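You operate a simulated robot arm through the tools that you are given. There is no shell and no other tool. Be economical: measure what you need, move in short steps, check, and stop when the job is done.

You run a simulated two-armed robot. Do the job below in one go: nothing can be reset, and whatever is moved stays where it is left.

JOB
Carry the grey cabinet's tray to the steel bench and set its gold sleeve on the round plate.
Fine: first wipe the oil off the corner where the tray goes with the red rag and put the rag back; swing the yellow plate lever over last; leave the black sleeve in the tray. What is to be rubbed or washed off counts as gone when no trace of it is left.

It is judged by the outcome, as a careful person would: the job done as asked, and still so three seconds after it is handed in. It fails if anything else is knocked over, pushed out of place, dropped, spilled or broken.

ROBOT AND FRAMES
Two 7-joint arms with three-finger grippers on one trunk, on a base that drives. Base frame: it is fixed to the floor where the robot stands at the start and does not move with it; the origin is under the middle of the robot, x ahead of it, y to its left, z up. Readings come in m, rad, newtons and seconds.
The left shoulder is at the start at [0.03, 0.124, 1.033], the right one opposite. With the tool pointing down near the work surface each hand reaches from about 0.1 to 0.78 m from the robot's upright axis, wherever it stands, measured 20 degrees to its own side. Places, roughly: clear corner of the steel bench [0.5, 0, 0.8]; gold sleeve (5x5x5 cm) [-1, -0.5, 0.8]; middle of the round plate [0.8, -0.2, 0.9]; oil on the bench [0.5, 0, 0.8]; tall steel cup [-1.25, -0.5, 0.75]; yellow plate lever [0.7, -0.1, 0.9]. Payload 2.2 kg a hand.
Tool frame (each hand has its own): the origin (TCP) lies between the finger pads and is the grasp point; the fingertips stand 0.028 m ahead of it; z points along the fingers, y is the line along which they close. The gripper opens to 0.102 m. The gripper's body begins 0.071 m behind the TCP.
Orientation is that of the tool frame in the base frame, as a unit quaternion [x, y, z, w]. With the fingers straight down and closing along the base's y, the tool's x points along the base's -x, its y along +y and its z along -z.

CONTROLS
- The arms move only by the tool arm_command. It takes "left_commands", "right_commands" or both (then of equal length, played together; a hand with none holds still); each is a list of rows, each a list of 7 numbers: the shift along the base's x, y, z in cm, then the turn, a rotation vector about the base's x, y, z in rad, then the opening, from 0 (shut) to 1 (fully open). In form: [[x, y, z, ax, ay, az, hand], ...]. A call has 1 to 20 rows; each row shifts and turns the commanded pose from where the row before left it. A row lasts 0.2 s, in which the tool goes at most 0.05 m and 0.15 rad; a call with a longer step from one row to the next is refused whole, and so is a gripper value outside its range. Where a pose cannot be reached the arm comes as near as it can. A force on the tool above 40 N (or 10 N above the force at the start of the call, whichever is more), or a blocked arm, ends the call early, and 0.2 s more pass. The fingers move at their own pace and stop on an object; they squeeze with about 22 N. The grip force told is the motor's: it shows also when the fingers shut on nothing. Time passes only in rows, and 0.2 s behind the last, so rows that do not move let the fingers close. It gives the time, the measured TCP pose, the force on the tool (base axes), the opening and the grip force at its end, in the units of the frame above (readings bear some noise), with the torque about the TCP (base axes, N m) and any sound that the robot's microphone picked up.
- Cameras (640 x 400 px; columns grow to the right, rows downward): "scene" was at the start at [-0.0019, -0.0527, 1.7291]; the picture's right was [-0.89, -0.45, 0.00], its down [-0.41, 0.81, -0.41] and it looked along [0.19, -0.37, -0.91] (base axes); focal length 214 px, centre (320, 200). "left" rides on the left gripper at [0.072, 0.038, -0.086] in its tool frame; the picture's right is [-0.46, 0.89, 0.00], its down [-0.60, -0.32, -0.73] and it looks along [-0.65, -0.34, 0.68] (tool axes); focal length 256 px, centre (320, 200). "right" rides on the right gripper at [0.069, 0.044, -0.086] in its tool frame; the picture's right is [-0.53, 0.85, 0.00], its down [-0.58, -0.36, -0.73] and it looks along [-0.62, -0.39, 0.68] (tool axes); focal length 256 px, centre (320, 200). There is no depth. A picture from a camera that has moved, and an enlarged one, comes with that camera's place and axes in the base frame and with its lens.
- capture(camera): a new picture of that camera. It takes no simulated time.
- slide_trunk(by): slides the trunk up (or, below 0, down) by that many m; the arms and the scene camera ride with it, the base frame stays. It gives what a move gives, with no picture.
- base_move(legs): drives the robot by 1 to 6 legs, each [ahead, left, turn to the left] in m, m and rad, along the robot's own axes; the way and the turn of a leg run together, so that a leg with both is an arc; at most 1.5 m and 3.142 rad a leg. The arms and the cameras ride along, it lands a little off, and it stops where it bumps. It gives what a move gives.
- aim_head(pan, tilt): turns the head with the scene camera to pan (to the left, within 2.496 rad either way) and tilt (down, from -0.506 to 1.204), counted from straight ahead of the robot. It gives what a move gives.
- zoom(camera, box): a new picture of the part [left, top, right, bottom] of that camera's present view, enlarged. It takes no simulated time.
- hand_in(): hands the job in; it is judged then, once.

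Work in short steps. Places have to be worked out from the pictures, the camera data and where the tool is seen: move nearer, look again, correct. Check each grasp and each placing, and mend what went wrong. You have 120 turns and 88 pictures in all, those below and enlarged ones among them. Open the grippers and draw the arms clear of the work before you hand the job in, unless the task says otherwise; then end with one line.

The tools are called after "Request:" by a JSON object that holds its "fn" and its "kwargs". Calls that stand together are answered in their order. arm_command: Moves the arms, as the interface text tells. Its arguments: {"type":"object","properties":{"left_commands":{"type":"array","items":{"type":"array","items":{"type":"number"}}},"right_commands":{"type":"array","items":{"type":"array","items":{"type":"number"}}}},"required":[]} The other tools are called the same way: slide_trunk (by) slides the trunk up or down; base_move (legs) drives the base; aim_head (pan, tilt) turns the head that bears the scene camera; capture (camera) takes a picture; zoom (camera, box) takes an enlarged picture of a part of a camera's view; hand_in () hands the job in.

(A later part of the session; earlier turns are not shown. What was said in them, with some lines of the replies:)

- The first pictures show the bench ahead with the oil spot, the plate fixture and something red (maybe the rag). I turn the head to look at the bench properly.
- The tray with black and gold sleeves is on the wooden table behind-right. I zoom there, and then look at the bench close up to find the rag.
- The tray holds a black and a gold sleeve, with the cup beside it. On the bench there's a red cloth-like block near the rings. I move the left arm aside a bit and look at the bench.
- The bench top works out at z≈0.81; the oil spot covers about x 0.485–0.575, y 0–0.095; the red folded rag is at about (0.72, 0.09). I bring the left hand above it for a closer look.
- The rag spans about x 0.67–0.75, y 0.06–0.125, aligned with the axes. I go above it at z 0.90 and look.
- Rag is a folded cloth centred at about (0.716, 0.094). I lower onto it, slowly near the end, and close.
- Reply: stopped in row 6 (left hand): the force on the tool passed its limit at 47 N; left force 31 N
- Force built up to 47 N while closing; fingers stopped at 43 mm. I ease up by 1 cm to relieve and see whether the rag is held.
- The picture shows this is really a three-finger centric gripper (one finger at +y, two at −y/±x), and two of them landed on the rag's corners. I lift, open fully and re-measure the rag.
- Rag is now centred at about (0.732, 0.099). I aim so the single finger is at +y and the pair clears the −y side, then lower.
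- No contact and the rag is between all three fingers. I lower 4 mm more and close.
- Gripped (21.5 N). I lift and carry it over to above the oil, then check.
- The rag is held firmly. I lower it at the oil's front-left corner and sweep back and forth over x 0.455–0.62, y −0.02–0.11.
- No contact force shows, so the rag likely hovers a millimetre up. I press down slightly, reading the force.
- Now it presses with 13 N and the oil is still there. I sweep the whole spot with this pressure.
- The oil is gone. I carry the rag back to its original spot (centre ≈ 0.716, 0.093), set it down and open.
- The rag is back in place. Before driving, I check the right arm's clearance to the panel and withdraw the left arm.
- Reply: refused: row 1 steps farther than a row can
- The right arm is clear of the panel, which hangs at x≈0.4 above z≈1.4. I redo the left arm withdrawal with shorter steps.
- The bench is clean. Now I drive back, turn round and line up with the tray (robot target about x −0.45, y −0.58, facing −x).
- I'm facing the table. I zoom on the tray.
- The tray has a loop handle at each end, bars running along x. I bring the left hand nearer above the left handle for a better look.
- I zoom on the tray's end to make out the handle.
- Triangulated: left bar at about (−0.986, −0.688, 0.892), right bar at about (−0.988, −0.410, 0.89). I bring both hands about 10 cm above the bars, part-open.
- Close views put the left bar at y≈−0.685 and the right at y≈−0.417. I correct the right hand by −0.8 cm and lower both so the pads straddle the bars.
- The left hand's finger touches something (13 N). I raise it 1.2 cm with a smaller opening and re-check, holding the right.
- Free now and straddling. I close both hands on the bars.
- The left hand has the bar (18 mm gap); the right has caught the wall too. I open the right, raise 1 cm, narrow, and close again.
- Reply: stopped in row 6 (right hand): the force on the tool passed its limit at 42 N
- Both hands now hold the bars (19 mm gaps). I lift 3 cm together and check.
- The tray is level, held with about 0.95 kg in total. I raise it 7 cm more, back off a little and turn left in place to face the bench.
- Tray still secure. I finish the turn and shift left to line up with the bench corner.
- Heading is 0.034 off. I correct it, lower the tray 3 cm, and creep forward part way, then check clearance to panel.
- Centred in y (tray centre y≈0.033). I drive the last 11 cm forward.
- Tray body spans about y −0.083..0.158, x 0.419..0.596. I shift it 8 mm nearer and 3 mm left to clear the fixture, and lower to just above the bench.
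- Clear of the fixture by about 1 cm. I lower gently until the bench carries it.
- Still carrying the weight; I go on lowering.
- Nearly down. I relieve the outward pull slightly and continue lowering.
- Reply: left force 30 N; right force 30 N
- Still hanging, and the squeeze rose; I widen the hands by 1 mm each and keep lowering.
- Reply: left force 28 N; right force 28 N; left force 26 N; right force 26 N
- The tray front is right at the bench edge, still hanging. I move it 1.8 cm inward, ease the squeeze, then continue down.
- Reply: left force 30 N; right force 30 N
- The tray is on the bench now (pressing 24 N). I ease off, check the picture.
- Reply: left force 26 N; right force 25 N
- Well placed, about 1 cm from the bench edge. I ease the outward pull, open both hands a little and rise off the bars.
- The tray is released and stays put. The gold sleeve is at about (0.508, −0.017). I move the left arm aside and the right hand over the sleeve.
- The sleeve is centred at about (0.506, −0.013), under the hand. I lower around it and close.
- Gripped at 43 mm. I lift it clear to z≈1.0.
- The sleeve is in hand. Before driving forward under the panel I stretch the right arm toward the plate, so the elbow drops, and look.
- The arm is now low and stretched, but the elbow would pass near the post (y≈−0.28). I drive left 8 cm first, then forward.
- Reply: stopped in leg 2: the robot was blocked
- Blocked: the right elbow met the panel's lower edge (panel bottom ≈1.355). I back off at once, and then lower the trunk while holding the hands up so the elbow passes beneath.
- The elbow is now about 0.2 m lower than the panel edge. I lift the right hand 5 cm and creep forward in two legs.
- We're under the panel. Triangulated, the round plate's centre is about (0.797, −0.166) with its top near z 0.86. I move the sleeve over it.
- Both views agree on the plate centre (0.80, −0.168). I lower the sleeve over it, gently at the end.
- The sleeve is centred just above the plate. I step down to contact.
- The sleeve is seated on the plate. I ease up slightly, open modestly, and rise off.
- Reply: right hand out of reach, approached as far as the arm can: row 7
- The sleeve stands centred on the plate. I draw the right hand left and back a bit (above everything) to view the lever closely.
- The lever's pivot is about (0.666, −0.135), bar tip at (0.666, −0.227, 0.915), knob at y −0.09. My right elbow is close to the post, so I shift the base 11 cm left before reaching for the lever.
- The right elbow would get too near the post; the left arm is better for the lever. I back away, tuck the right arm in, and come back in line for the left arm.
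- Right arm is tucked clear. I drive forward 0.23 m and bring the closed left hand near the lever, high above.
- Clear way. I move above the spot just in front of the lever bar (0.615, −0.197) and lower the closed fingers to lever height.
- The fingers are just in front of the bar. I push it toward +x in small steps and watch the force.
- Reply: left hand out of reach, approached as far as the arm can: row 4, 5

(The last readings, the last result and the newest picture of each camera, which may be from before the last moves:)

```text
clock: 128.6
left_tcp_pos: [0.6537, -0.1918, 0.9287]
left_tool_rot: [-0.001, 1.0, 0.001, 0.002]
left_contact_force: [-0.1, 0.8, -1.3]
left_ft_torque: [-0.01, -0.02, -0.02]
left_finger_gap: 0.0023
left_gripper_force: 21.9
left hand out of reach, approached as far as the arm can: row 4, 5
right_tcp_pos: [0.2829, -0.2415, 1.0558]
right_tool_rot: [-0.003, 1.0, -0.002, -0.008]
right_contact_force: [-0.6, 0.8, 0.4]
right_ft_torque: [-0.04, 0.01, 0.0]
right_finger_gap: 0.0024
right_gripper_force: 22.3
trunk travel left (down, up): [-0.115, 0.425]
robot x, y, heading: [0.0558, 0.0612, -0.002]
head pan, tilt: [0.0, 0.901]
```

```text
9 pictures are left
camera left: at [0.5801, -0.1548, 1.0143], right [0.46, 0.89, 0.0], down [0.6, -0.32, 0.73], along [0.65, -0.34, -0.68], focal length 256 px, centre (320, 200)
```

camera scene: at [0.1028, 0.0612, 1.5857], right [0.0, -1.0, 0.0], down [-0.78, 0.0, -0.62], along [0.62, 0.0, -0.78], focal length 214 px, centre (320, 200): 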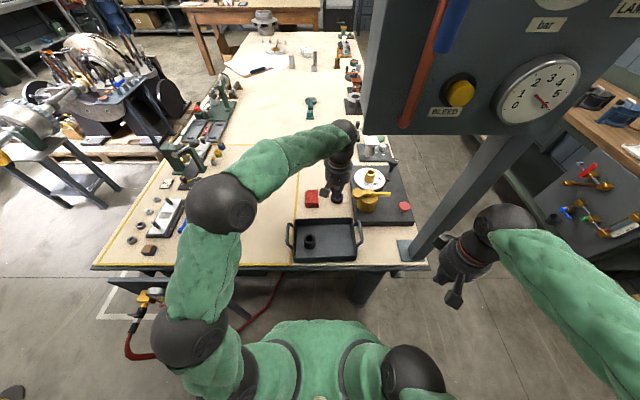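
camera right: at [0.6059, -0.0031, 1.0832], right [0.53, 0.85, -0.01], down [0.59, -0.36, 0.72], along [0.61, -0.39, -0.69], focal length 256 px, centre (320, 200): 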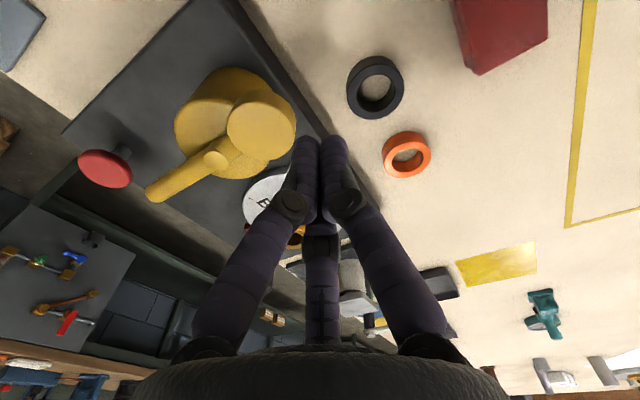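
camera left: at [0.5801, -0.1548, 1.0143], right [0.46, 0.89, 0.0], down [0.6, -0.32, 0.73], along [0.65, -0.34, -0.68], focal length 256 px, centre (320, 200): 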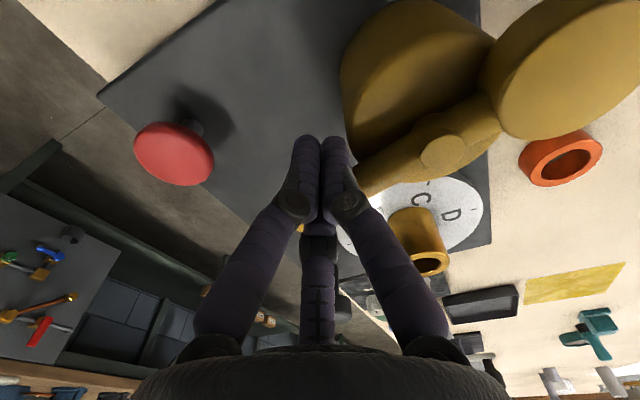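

The left arm runs out of reach here and hasn't really pressed the bar. I lift off, shift the base right 11 cm and slightly forward, and come back.

Request:
{"fn": "arm_command", "kwargs": {"left_commands": [[-3, 0, 0, 0, 0, 0, 0], [-1.5, 0, 3, 0, 0, 0, 0], [0, 0, 4.5, 0, 0, 0, 0], [0, 3, 0, 0, 0, 0, 0], [0, 4, 0, 0, 0, 0, 0], [0, 4, 0, 0, 0, 0, 0], [0, 0, 0, 0, 0, 0, 0]]}}

Request:
{"fn": "base_move", "kwargs": {"legs": [[0, -0.11, 0], [0.025, 0, 0]]}}

Request:
{"fn": "capture", "kwargs": {"camera": "scene"}}

```text
clock: 130.2
left_tcp_pos: [0.6088, -0.0835, 1.0017]
left_tool_rot: [-0.002, 1.0, 0.001, 0.001]
left_contact_force: [0.1, -0.6, 0.3]
left_ft_torque: [-0.03, 0.04, 0.01]
left_finger_gap: 0.0024
left_gripper_force: 21.9
right_tcp_pos: [0.2823, -0.2401, 1.0557]
right_tool_rot: [-0.002, 1.0, -0.003, -0.008]
right_contact_force: [0.9, -1.0, -0.1]
right_ft_torque: [0.0, 0.01, 0.03]
right_finger_gap: 0.0024
right_gripper_force: 21.7
trunk travel left (down, up): [-0.115, 0.425]
robot x, y, heading: [0.0575, 0.0594, 0.0]
head pan, tilt: [0.0, 0.901]
```

```text
clock: 131.8
left_tcp_pos: [0.636, -0.1922, 0.9997]
left_tool_rot: [-0.002, 1.0, 0.001, 0.001]
left_contact_force: [0.3, 0.8, -0.7]
left_ft_torque: [0.01, 0.02, 0.03]
left_finger_gap: 0.0019
left_gripper_force: 22.3
right_tcp_pos: [0.3103, -0.3513, 1.0553]
right_tool_rot: [-0.001, 1.0, -0.003, -0.01]
right_contact_force: [1.0, 0.6, -0.4]
right_ft_torque: [0.03, 0.07, 0.0]
right_finger_gap: 0.0021
right_gripper_force: 22.0
trunk travel left (down, up): [-0.115, 0.425]
robot x, y, heading: [0.0812, -0.0545, -0.001]
head pan, tilt: [0.0, 0.901]
```

```text
8 pictures are left
camera scene: at [0.1308, -0.0496, 1.5856], right [0.0, -1.0, 0.0], down [-0.78, 0.0, -0.62], along [0.62, 0.0, -0.78], focal length 214 px, centre (320, 200)
```

scene: 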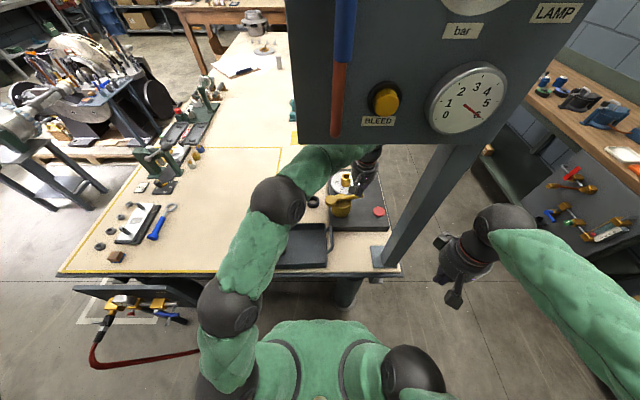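

Now in good reach. I lower in front of the bar and push through the first part of the arc.

Request:
{"fn": "arm_command", "kwargs": {"left_commands": [[-2.1, -0.3, -2, 0, 0, 0, 0], [0, 0, -3, 0, 0, 0, 0], [0, 0, -1.8, 0, 0, 0, 0], [1.2, 0, 0, 0, 0, 0, 0], [1.3, 0, 0, 0, 0, 0, 0], [1.2, -0.2, 0, 0, 0, 0, 0], [1.2, -0.1, 0, 0, 0, 0, 0], [1, -0.1, 0, 0, 0, 0, 0], [0, 0, 0, 0, 0, 0, 0]]}}

Request:
{"fn": "capture", "kwargs": {"camera": "left"}}

```text
clock: 133.8
left_tcp_pos: [0.6733, -0.1994, 0.9349]
left_tool_rot: [-0.001, 1.0, 0.0, 0.001]
left_contact_force: [0.5, 0.3, 0.8]
left_ft_torque: [0.01, -0.02, -0.02]
left_finger_gap: 0.0022
left_gripper_force: 22.1
right_tcp_pos: [0.3076, -0.3513, 1.0561]
right_tool_rot: [-0.002, 1.0, -0.003, -0.009]
right_contact_force: [0.3, 0.5, -0.9]
right_ft_torque: [0.02, 0.02, -0.02]
right_finger_gap: 0.002
right_gripper_force: 22.2
trunk travel left (down, up): [-0.115, 0.425]
robot x, y, heading: [0.0802, -0.0483, 0.003]
head pan, tilt: [0.0, 0.901]
```

```text
7 pictures are left
camera left: at [0.6004, -0.1626, 1.0206], right [0.46, 0.89, 0.0], down [0.6, -0.32, 0.73], along [0.65, -0.34, -0.68], focal length 256 px, centre (320, 200)
```

left: 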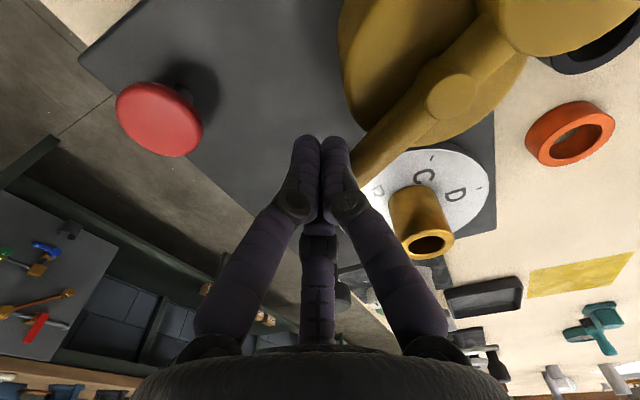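

The lever turns freely. I continue along the arc until it resists.

Request:
{"fn": "arm_command", "kwargs": {"left_commands": [[0.85, 0.15, 0, 0, 0, 0, 0], [0.85, 0.2, 0, 0, 0, 0, 0], [0.8, 0.4, 0, 0, 0, 0, 0], [0.75, 0.5, 0, 0, 0, 0, 0], [1.0, 0.9, 0, 0, 0, 0, 0], [0.6, 0.8, 0, 0, 0, 0, 0], [0.5, 1.0, 0, 0, 0, 0, 0], [0, 0, 0, 0, 0, 0, 0]]}}

Request:
{"fn": "capture", "kwargs": {"camera": "left"}}

```text
clock: 135.4
left_tcp_pos: [0.7177, -0.1777, 0.9335]
left_tool_rot: [0.003, 1.0, -0.005, -0.001]
left_contact_force: [-5.4, -14.5, 2.9]
left_ft_torque: [-0.19, 0.31, 0.08]
left_finger_gap: 0.002
left_gripper_force: 21.7
right_tcp_pos: [0.3059, -0.3541, 1.0551]
right_tool_rot: [0.0, 1.0, -0.003, -0.008]
right_contact_force: [0.6, 0.6, 0.1]
right_ft_torque: [-0.04, 0.0, 0.01]
right_finger_gap: 0.0022
right_gripper_force: 21.9
trunk travel left (down, up): [-0.115, 0.425]
robot x, y, heading: [0.0824, -0.0528, -0.001]
head pan, tilt: [0.0, 0.901]
stopped in row 7 (left hand): the force on the tool passed its limit at 46 N (the readings are from after the stop); the commanded pose is now the measured one
```

```text
6 pictures are left
camera left: at [0.6461, -0.1379, 1.0195], right [0.47, 0.88, -0.01], down [0.6, -0.31, 0.73], along [0.64, -0.35, -0.68], focal length 256 px, centre (320, 200)
```

left: 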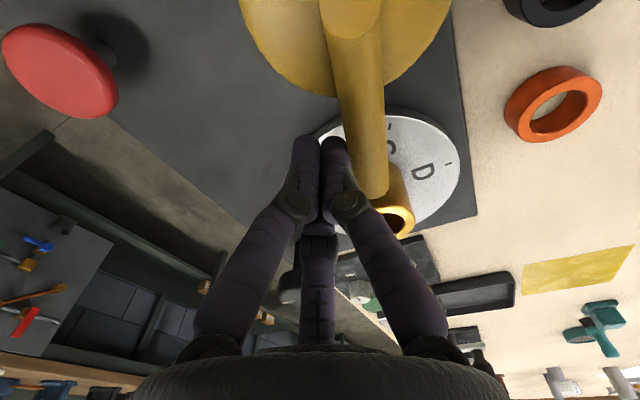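

The lever turned about 70° and hit a firm stop, its bar now reaching over the plate's edge, clear of the sleeve. I back the hand off and rise.

Request:
{"fn": "arm_command", "kwargs": {"left_commands": [[-0.5, -1.2, 0, 0, 0, 0, 0], [-1, -0.8, 0, 0, 0, 0, 0], [0, 0, 3, 0, 0, 0, 0], [0, 0, 4, 0, 0, 0, 0], [-3, 0, 1, 0, 0, 0, 0], [-2, 4, 0, 0, 0, 0, 0.3], [-2, 4, 0, 0, 0, 0, 0.5], [-2, 4, 0, 0, 0, 0, 0.5], [0, 4.5, 0, 0, 0, 0, 0.5], [0, 4.5, 0, 0, 0, 0, 0.5], [0, 4.5, 0, 0, 0, 0, 0.5], [0, 4.5, 0, 0, 0, 0, 0.5], [0, 0, 0, 0, 0, 0, 0.5]]}}

Request:
{"fn": "zoom", "kwargs": {"camera": "scene", "box": [280, 150, 420, 270]}}

```text
clock: 138.2
left_tcp_pos: [0.6168, 0.1056, 1.0127]
left_tool_rot: [0.003, 1.0, -0.002, -0.002]
left_contact_force: [-0.4, 0.1, 0.6]
left_ft_torque: [0.02, -0.03, 0.0]
left_finger_gap: 0.0513
left_gripper_force: 0.0
right_tcp_pos: [0.3059, -0.3521, 1.0553]
right_tool_rot: [-0.001, 1.0, -0.003, -0.009]
right_contact_force: [0.1, 0.4, 0.2]
right_ft_torque: [0.0, -0.01, 0.03]
right_finger_gap: 0.0023
right_gripper_force: 22.4
trunk travel left (down, up): [-0.115, 0.425]
robot x, y, heading: [0.0797, -0.0518, -0.002]
head pan, tilt: [0.0, 0.901]
```

```text
3.33 times, centred on (350, 210) of scene
camera zoom: at [0.128, -0.0502, 1.5857], right [0.0, -1.0, 0.0], down [-0.78, 0.0, -0.62], along [0.62, 0.0, -0.78], focal length 715 px, centre (220, 167)
```

zoom: 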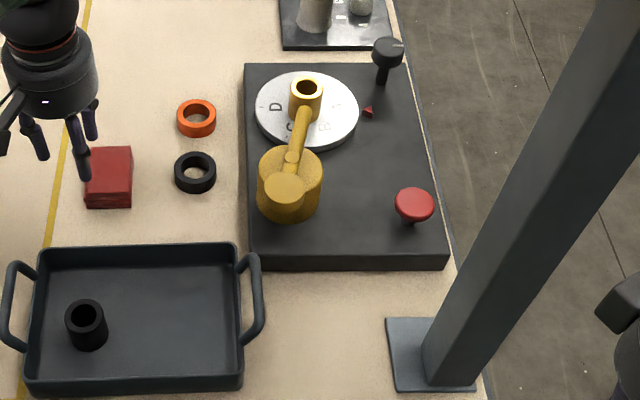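

The lever now points at the plate with the sleeve standing. I zoom closely to see whether bar stops by itself or against the sleeve.

Request:
{"fn": "zoom", "kwargs": {"camera": "scene", "box": [328, 160, 372, 202]}}

```text
9.52 times, centred on (350, 181) of scene
camera zoom: at [0.128, -0.0502, 1.5857], right [0.0, -1.0, 0.0], down [-0.78, 0.0, -0.62], along [0.62, 0.0, -0.78], focal length 2043 px, centre (34, 381)
```

zoom: 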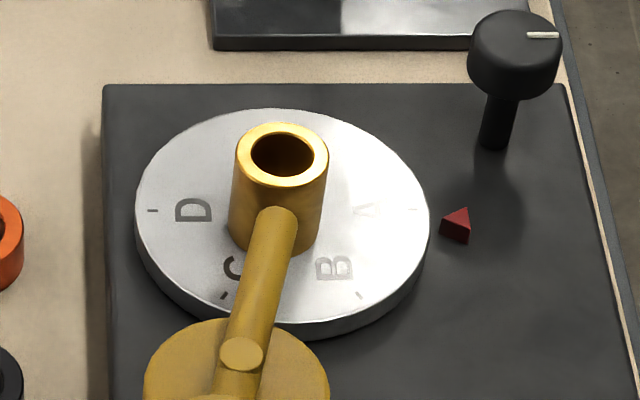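

The bar tip stops about 2 cm short of the sleeve, so it is at its own end stop; sleeve, tray and rag are in order. I raise the left hand, open the right, and back the robot away, then take a last look.

Request:
{"fn": "arm_command", "kwargs": {"left_commands": [[0, 2, 3, 0, 0, 0, 0.8], [0, 3, 3, 0, 0, 0, 1], [0, 0, 0, 0, 0, 0, 1]], "right_commands": [[0, 0, 0, 0, 0, 0, 0.5], [0, 0, 0, 0, 0, 0, 1], [0, 0, 0, 0, 0, 0, 1]]}}

Request:
{"fn": "base_move", "kwargs": {"legs": [[-0.35, 0, 0]]}}

Request:
{"fn": "zoom", "kwargs": {"camera": "scene", "box": [220, 100, 440, 250]}}

```text
clock: 139.0
left_tcp_pos: [0.6154, 0.1553, 1.073]
left_tool_rot: [0.003, 1.0, -0.003, -0.002]
left_contact_force: [0.6, -0.6, -0.5]
left_ft_torque: [0.02, 0.02, 0.0]
left_finger_gap: 0.102
left_gripper_force: 0.1
right_tcp_pos: [0.3068, -0.3517, 1.0564]
right_tool_rot: [-0.001, 1.0, -0.002, -0.008]
right_contact_force: [0.2, 0.4, 0.7]
right_ft_torque: [0.02, -0.03, 0.0]
right_finger_gap: 0.102
right_gripper_force: 0.1
trunk travel left (down, up): [-0.115, 0.425]
robot x, y, heading: [0.0801, -0.0524, 0.0]
head pan, tilt: [0.0, 0.901]
```

```text
clock: 141.3
left_tcp_pos: [0.263, 0.1589, 1.0731]
left_tool_rot: [0.0, 1.0, -0.003, -0.001]
left_contact_force: [-0.1, 0.5, 0.8]
left_ft_torque: [0.02, -0.01, 0.0]
left_finger_gap: 0.102
left_gripper_force: 0.1
right_tcp_pos: [-0.0441, -0.3509, 1.0573]
right_tool_rot: [-0.003, 1.0, -0.003, -0.009]
right_contact_force: [0.1, -0.7, -0.9]
right_ft_torque: [-0.02, -0.02, -0.03]
right_finger_gap: 0.1018
right_gripper_force: 0.0
trunk travel left (down, up): [-0.115, 0.425]
robot x, y, heading: [-0.2698, -0.053, 0.005]
head pan, tilt: [0.0, 0.901]
```

```text
2.67 times, centred on (330, 175) of scene
camera zoom: at [-0.2238, -0.0497, 1.5857], right [0.0, -1.0, 0.0], down [-0.78, 0.0, -0.62], along [0.62, 0.0, -0.78], focal length 572 px, centre (293, 267)
```

zoom: 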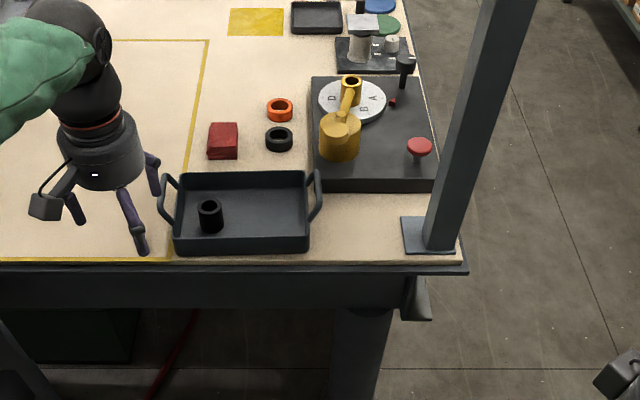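

Everything is in place: the oil is gone, the rag is back, the tray is on the bench with the black sleeve in it, the gold sleeve is on the plate and the lever is swung over. Both hands are empty and clear, so I hand in.

Request:
{"fn": "hand_in", "kwargs": {}}

```text
The job is handed in.
```

I wiped the oil off and put the red rag back where it was. The tray is now on the steel bench with the black sleeve still in it, the gold sleeve stands on the round plate, and the yellow lever was swung over last until it hit a firm stop at about 70–75°; on the way, the right elbow bumped the hanging panel once and I backed off, with no shift visible afterwards.
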